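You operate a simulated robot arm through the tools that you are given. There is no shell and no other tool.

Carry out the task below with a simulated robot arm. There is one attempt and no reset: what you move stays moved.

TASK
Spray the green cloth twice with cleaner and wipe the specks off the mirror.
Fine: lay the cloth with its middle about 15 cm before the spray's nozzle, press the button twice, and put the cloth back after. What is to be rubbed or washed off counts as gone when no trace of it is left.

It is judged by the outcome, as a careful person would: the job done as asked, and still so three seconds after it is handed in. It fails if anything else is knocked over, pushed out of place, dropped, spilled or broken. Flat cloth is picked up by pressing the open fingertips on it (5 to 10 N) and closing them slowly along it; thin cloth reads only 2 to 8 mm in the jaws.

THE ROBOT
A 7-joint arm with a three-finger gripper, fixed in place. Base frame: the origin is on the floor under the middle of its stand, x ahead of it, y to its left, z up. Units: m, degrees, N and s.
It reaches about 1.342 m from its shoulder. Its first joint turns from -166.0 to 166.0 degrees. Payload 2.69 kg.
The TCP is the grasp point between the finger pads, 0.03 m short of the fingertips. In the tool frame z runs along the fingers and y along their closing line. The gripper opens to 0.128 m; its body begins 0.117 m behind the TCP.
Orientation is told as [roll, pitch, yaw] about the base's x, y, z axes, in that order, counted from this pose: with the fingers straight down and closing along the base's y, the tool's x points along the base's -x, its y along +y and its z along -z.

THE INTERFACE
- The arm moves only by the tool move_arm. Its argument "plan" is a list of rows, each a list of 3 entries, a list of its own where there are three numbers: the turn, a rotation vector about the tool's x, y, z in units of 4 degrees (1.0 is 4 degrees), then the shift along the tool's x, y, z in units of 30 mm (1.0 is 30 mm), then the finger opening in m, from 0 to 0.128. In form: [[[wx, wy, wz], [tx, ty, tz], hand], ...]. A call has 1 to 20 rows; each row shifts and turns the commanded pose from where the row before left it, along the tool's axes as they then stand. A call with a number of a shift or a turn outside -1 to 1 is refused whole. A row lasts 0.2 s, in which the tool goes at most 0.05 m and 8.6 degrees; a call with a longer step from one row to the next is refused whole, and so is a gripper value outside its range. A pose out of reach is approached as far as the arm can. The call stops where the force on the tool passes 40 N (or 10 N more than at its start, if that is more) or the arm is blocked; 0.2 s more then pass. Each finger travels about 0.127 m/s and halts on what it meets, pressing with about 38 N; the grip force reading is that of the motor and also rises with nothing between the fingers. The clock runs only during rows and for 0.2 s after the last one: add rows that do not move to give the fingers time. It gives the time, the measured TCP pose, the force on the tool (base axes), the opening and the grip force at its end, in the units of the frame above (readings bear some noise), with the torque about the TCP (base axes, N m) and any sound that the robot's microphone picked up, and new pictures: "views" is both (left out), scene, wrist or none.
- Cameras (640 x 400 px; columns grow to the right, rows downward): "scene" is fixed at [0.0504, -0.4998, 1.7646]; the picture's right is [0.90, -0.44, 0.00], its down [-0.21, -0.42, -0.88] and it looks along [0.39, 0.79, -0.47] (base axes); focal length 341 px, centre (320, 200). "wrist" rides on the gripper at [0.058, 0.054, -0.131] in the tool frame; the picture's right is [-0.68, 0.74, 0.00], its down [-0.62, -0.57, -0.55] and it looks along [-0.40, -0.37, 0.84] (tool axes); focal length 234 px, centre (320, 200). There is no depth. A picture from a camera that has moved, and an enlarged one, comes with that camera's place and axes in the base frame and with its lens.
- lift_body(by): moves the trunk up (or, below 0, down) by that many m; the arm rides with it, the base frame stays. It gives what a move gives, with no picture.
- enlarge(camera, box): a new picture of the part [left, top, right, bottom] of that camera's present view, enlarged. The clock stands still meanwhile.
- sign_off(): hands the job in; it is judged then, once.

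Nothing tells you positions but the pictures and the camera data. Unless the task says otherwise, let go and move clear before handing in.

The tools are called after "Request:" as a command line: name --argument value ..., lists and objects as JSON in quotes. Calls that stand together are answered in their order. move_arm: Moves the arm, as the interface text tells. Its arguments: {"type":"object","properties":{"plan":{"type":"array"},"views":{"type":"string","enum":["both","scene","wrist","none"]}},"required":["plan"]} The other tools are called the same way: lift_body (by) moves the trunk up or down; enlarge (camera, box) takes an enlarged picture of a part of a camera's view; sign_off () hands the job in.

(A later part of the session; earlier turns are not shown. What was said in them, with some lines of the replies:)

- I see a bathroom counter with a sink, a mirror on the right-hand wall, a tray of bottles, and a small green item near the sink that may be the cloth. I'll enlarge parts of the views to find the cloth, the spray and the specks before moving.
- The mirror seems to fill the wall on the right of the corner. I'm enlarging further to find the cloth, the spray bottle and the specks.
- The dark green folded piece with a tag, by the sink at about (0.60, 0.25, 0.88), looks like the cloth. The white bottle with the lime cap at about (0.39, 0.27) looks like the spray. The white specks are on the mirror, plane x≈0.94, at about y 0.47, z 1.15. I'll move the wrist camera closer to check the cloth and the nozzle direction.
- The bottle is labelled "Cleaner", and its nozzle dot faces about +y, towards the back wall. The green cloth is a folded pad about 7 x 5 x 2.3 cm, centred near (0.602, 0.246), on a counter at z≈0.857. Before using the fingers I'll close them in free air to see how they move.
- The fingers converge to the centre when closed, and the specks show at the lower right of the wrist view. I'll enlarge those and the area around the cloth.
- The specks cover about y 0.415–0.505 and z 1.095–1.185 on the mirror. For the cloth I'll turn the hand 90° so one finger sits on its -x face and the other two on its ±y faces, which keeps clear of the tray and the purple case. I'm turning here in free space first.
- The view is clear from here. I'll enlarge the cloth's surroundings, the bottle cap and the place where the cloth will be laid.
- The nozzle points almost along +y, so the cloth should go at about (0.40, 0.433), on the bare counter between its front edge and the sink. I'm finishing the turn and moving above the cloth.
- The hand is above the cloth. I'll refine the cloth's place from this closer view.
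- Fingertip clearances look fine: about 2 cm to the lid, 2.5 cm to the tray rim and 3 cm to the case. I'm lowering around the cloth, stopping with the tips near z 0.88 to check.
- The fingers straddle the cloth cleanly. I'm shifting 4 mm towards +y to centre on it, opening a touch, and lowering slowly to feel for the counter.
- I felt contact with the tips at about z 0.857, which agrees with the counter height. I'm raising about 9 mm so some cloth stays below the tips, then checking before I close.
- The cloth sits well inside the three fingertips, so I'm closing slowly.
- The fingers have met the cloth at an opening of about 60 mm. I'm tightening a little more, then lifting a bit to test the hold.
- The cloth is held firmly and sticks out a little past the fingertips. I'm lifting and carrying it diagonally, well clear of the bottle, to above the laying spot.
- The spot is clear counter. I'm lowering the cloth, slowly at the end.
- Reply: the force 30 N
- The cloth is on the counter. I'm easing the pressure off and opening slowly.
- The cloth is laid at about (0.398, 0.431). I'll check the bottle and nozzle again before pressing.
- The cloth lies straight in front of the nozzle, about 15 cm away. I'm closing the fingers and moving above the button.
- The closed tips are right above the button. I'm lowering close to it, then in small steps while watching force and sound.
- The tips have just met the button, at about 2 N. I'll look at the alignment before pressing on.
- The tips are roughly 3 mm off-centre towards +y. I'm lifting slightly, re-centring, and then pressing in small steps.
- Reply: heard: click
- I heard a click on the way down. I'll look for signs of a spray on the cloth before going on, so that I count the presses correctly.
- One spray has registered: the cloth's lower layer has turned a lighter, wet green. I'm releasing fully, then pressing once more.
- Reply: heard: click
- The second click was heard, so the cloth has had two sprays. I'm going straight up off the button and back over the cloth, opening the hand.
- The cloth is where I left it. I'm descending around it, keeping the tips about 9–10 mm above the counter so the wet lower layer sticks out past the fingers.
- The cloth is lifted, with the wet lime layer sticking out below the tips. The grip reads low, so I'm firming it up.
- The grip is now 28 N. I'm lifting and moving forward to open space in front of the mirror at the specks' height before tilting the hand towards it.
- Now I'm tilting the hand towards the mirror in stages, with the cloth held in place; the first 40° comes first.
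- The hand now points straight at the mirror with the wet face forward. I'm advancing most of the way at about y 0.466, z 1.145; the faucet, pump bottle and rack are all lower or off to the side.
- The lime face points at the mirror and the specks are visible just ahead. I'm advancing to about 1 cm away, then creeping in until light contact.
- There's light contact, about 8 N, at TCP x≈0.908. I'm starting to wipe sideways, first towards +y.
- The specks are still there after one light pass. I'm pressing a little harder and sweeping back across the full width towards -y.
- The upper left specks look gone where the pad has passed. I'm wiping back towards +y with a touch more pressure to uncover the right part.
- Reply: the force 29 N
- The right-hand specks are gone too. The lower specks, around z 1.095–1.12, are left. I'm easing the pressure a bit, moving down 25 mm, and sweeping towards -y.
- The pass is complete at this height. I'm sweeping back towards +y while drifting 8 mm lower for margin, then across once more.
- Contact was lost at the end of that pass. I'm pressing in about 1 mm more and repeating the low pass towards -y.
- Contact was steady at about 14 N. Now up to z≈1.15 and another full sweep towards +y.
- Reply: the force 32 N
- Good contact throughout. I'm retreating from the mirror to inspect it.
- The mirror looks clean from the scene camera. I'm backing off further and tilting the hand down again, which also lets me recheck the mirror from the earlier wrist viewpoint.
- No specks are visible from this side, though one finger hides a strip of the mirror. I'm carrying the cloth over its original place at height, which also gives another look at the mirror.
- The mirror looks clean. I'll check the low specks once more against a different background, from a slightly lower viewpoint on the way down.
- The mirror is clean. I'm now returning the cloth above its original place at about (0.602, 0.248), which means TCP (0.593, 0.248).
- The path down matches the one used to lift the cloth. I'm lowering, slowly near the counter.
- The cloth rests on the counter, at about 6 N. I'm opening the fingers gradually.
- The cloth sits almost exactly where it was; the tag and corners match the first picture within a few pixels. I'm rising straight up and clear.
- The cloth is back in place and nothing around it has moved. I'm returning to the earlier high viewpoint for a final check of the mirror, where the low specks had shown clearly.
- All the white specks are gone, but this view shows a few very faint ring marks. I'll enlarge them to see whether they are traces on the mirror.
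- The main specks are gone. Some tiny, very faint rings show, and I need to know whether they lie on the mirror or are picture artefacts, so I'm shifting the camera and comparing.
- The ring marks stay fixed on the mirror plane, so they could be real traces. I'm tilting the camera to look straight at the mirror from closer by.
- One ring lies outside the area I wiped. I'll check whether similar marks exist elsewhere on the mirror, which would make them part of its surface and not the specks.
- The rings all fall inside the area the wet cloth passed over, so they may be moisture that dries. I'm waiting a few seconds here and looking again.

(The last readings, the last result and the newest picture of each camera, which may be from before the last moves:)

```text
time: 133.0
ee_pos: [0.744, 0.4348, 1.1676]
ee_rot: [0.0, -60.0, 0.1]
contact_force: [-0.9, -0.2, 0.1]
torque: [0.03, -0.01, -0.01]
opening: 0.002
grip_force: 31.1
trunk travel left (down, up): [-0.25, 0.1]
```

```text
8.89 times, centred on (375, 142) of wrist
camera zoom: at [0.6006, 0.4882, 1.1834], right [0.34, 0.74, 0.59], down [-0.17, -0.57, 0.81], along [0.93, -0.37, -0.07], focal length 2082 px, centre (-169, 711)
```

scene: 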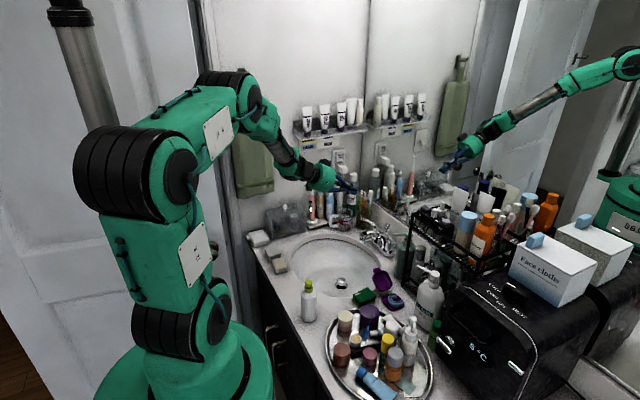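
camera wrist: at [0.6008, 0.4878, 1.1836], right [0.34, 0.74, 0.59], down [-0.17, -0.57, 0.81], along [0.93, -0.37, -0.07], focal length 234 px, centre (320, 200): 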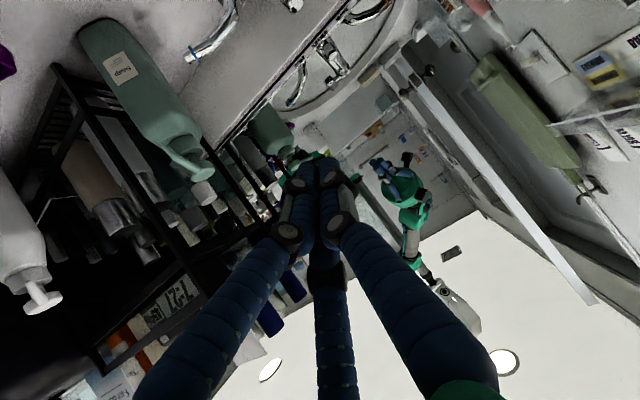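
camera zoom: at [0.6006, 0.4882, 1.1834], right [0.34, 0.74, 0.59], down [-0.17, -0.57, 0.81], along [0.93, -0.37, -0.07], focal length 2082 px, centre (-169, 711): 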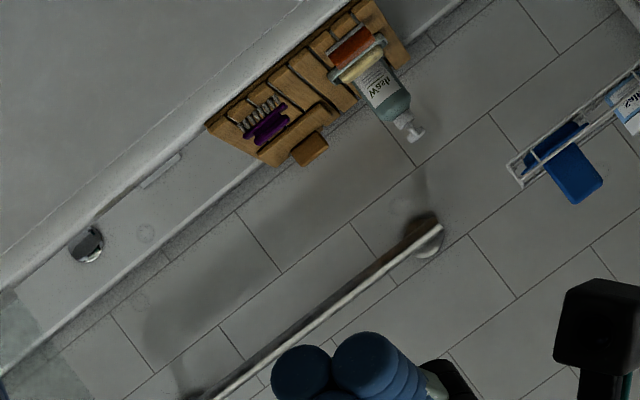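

Request:
enlarge --camera "wrist" --box '[340, 85, 400, 130]'

Request:
enlarge --camera "wrist" --box '[300, 60, 380, 120]'

```text
8.89 times, centred on (370, 108) of wrist
camera zoom: at [0.6006, 0.4882, 1.1834], right [0.34, 0.74, 0.59], down [-0.17, -0.57, 0.81], along [0.93, -0.37, -0.07], focal length 2082 px, centre (-124, 1022)
```

zoom: 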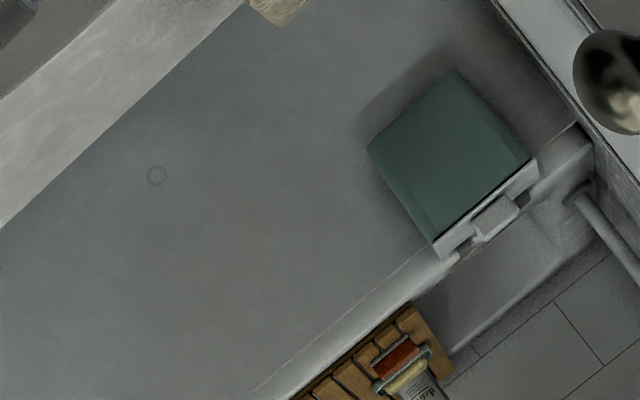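

```text
6.67 times, centred on (340, 90) of wrist
camera zoom: at [0.6006, 0.4882, 1.1834], right [0.34, 0.74, 0.59], down [-0.17, -0.57, 0.81], along [0.93, -0.37, -0.07], focal length 1561 px, centre (187, 933)
```

zoom: 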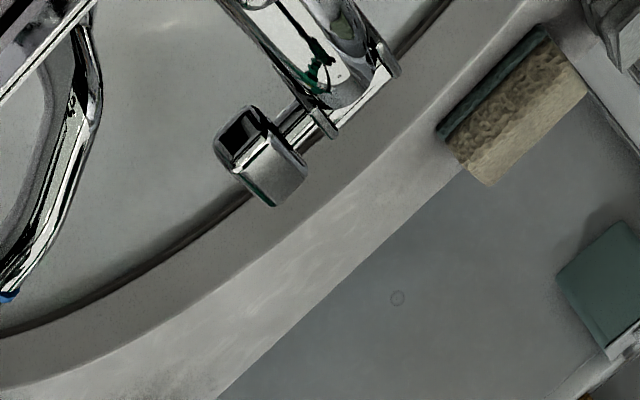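

Request:
enlarge --camera "wrist" --box '[480, 230, 560, 290]'

Request:
enlarge --camera "wrist" --box '[430, 290, 510, 350]'

Request:
enlarge --camera "wrist" --box '[410, 90, 450, 120]'

Request:
enlarge --camera "wrist" --box '[425, 40, 485, 85]'

```text
6.67 times, centred on (520, 260) of wrist
camera zoom: at [0.6006, 0.4882, 1.1834], right [0.34, 0.74, 0.59], down [-0.17, -0.57, 0.81], along [0.93, -0.37, -0.07], focal length 1561 px, centre (-1013, -200)
```

zoom: 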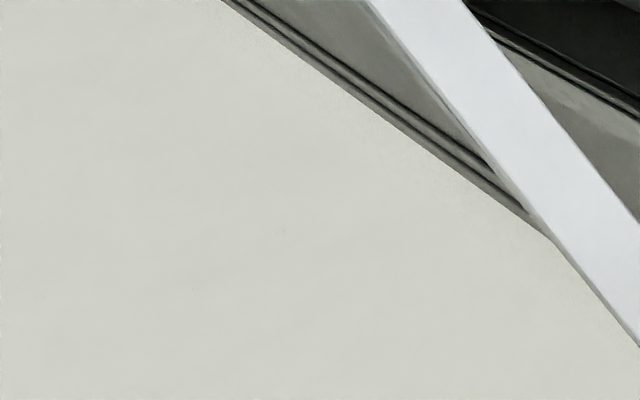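

```text
6.67 times, centred on (470, 320) of wrist
camera zoom: at [0.6006, 0.4882, 1.1834], right [0.34, 0.74, 0.59], down [-0.17, -0.57, 0.81], along [0.93, -0.37, -0.07], focal length 1561 px, centre (-680, -600)
```

zoom: 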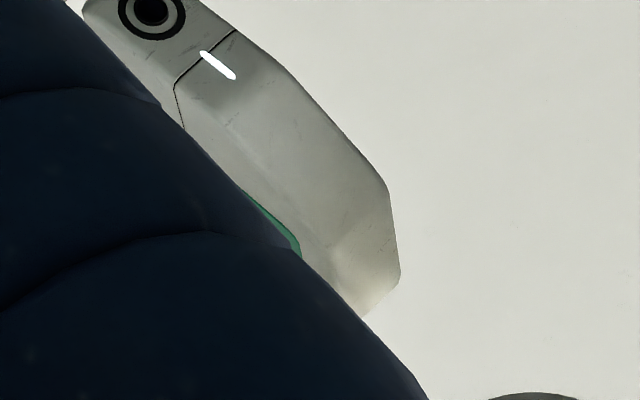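

```text
13.33 times, centred on (430, 105) of wrist
camera zoom: at [0.6006, 0.4882, 1.1834], right [0.34, 0.74, 0.59], down [-0.17, -0.57, 0.81], along [0.93, -0.37, -0.07], focal length 3122 px, centre (-1147, 1467)
```

zoom: 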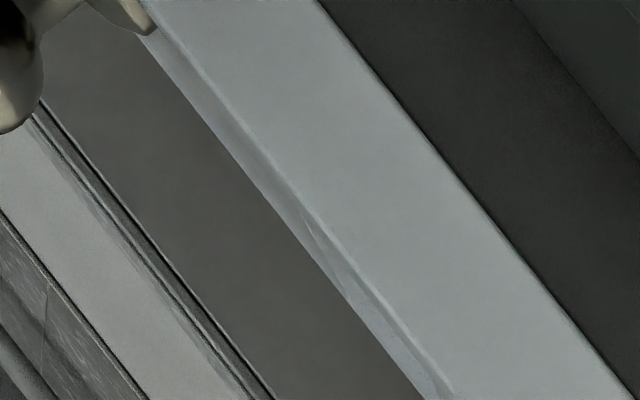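

```text
8.89 times, centred on (455, 62) of wrist
camera zoom: at [0.6006, 0.4882, 1.1834], right [0.34, 0.74, 0.59], down [-0.17, -0.57, 0.81], along [0.93, -0.37, -0.07], focal length 2082 px, centre (-880, 1422)
```

zoom: 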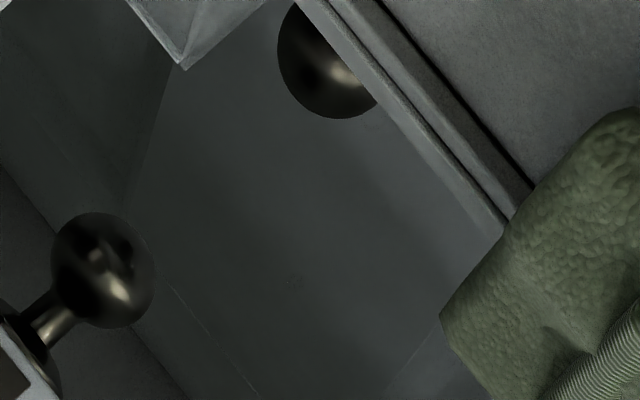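

Request:
enlarge --camera "wrist" --box '[438, 58, 468, 82]'

Request:
enlarge --camera "wrist" --box '[445, 40, 505, 85]'

```text
16.00 times, centred on (453, 70) of wrist
camera zoom: at [0.6006, 0.4882, 1.1834], right [0.34, 0.74, 0.59], down [-0.17, -0.57, 0.81], along [0.93, -0.37, -0.07], focal length 3747 px, centre (-1808, 2280)
```

zoom: 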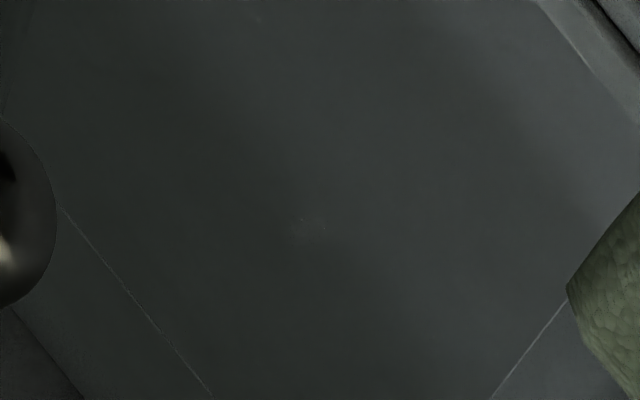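

```text
8.89 times, centred on (475, 62) of wrist
camera zoom: at [0.6006, 0.4882, 1.1834], right [0.34, 0.74, 0.59], down [-0.17, -0.57, 0.81], along [0.93, -0.37, -0.07], focal length 2082 px, centre (-1058, 1422)
```

zoom: 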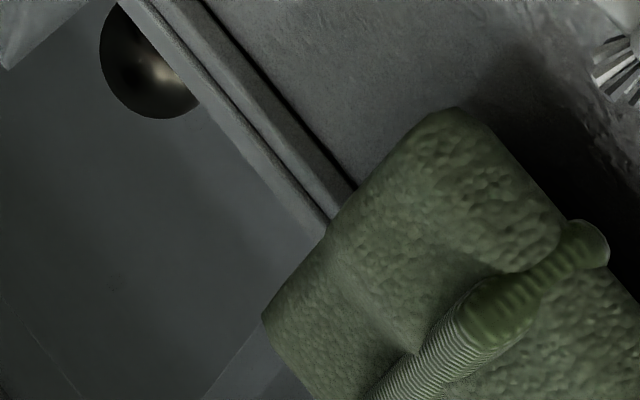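

All the white specks are gone, and a similar faint dot also appears well outside the wiped area, at about y 0.59, which suggests these are marks of the mirror itself. To be sure, I'm backing away and viewing an unwiped strip of mirror against the same grey background.

Request:
move_arm --plan '[[[0, 0, 0], [0.402, 0.236, -0.89], 0.0], [[0, 0, 0], [0.402, 0.236, -0.89], 0.0], [[0, 0, 0], [0.402, 0.236, -0.89], 0.0], [[0, 0, 0], [0.402, 0.236, -0.89], 0.0], [[0, 0, 0], [0.402, 0.236, -0.89], 0.0], [[0, 0, 0], [0.402, 0.236, -0.89], 0.0], [[0, 0, 0], [0.402, 0.236, -0.89], 0.0], [[0, 0, 0], [0.402, 0.236, -0.89], 0.0], [[0, 0, 0], [0.402, 0.236, -0.89], 0.0], [[0, 0, 0], [0.402, 0.236, -0.89], 0.0], [[0, 0, 0], [0.402, 0.236, -0.89], 0.0], [[0, 0, 0], [0.402, 0.236, -0.89], 0.0], [[0, 0, 0], [0, 0, 0], 0.0]]' --views "none"

Request:
move_arm --plan '[[[0, 1, 0], [0, 0, 0], 0.0], [[0, 1, 0], [0, 0, 0], 0.0], [[0, 1, 0], [0, 0, 0], 0.0], [[0, 1, 0], [0, 0, 0], 0.0], [[0, 1, 0], [0, 0, 0], 0.0], [[0, 1, 0], [0, 0, 0], 0.0], [[0, 1, 0], [0, 0, 0], 0.0], [[0, 1, 0], [0, 0, 0], 0.0], [[0, 1, 0], [0, 0, 0], 0.0], [[0, 1, 0], [0, 0, 0], 0.0], [[0, 1, 0], [0, 0, 0], 0.0], [[0, 1, 0], [0, 0, 0], 0.0], [[0, 1, 0], [0, 0, 0], 0.0], [[0, 1, 0], [0, 0, 0], 0.0], [[0, 1, 0], [0, 0, 0], 0.0], [[0, 0, 0], [0, 0, 0], 0.0]]' --views "both"

Request:
enlarge --camera "wrist" --box '[480, 310, 640, 400]'

```text
time: 135.8
ee_pos: [0.3931, 0.5167, 1.2025]
ee_rot: [0.0, -60.1, 0.0]
contact_force: [0.2, -0.4, -0.2]
torque: [0.02, 0.01, 0.01]
opening: 0.0022
grip_force: 31.4
trunk travel left (down, up): [-0.25, 0.1]
```

```text
time: 139.2
ee_pos: [0.3949, 0.5173, 1.2025]
ee_rot: [0.0, 0.0, 0.0]
contact_force: [-0.3, 0.6, 0.6]
torque: [-0.02, 0.05, 0.02]
opening: 0.0022
grip_force: 31.1
trunk travel left (down, up): [-0.25, 0.1]
camera wrist: at [0.3357, 0.5719, 1.3348], right [0.68, 0.74, 0.0], down [0.62, -0.57, 0.55], along [0.4, -0.37, -0.84], focal length 234 px, centre (320, 200)
```

scene: 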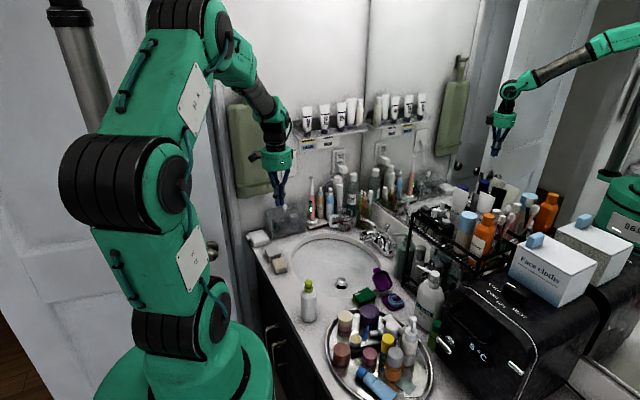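
wrist: 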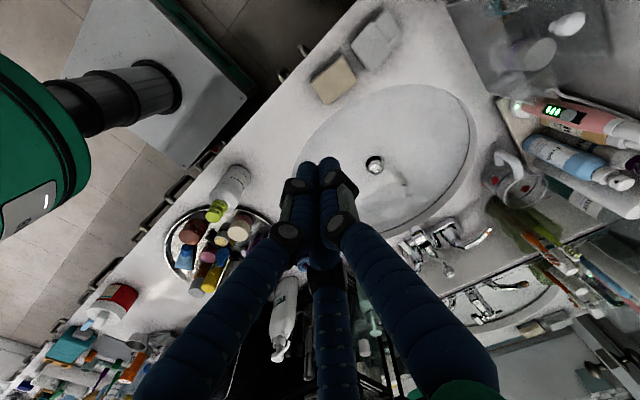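

```text
4.00 times, centred on (560, 355) of wrist
camera zoom: at [0.3357, 0.5719, 1.3348], right [0.68, 0.74, 0.0], down [0.62, -0.57, 0.55], along [0.4, -0.37, -0.84], focal length 937 px, centre (-640, -420)
```

zoom: 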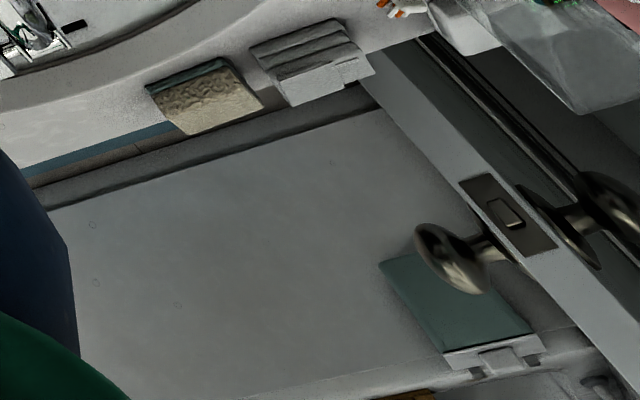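

Request:
enlarge --camera "wrist" --box '[545, 330, 605, 375]'

Request:
enlarge --camera "wrist" --box '[495, 355, 555, 400]'

```text
8.89 times, centred on (575, 352) of wrist
camera zoom: at [0.3357, 0.5719, 1.3348], right [0.68, 0.74, 0.0], down [0.62, -0.57, 0.55], along [0.4, -0.37, -0.84], focal length 2082 px, centre (-1947, -1156)
```

zoom: 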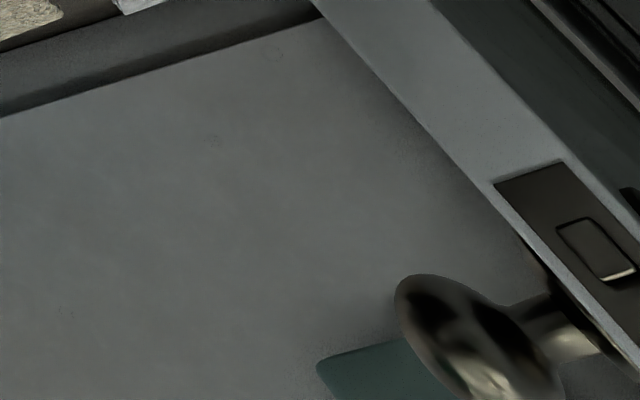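

```text
8.89 times, centred on (525, 378) of wrist
camera zoom: at [0.3357, 0.5719, 1.3348], right [0.68, 0.74, 0.0], down [0.62, -0.57, 0.55], along [0.4, -0.37, -0.84], focal length 2082 px, centre (-1502, -1378)
```

zoom: 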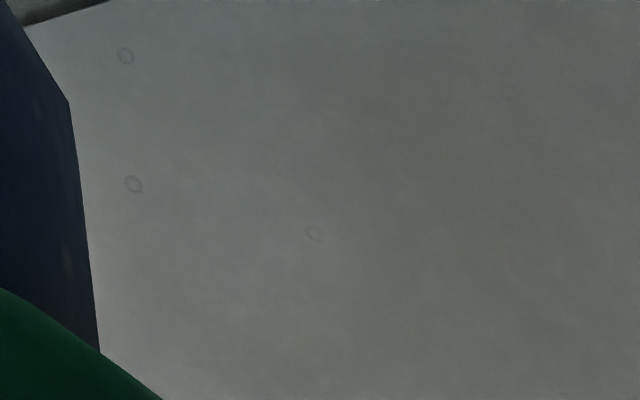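

The same faint rings show in the unwiped strip too, and they didn't change under many passes, so they belong to the mirror and aren't the specks. One last look at the counter compared with the start, then I'll hand in.

Request:
enlarge --camera "scene" --box '[280, 260, 400, 335]'

Request:
enlarge --camera "scene" --box '[360, 110, 520, 210]'

```text
5.33 times, centred on (340, 298) of scene
camera zoom: at [0.0504, -0.4998, 1.7646], right [0.9, -0.44, 0.0], down [-0.21, -0.42, -0.88], along [0.39, 0.79, -0.47], focal length 1819 px, centre (213, -320)
```

zoom: 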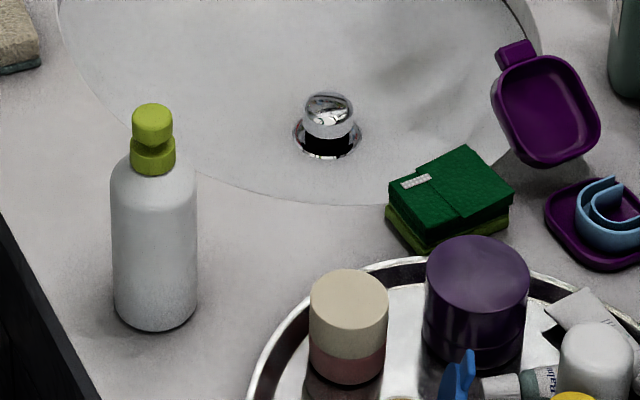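

```text
4.00 times, centred on (440, 160) of scene
camera zoom: at [0.0504, -0.4998, 1.7646], right [0.9, -0.44, 0.0], down [-0.21, -0.42, -0.88], along [0.39, 0.79, -0.47], focal length 1364 px, centre (-160, 360)
```

zoom: 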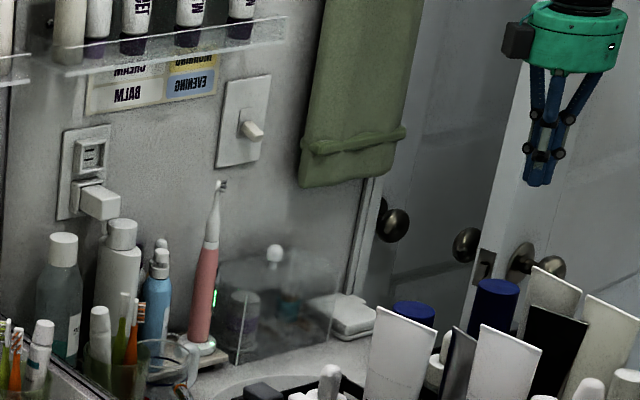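

The mirror shows no white specks, and the cloth is back in its place, still damp from the two sprays. The bottle and everything else sit exactly as at the start, and the hand is empty and clear, so I'm handing in.

Request:
sign_off

```text
The job is handed in.
```

I sprayed the green cloth twice, wiped the white specks off the mirror and put the cloth back where it was. The job is handed in.

- **Spray:** I laid the cloth about 15 cm in front of the nozzle and pressed the button twice. I heard a click each time, and the cloth's lower layer turned a lighter, wet green after the first.
- **Mirror:** I made several passes with the wet side over the whole speck area. Afterwards I saw no white specks from any camera view.
- **Faint marks still there:** Very faint small rings remain on the glass. They also show where I did not wipe, and wiping over them did not shift them. I took them to be part of the mirror, so I left them.
- **Everything else:** The cloth is back within a few millimetres of its first position. The bottle and the other items I checked on the counter look unmoved. The hand is empty and clear.
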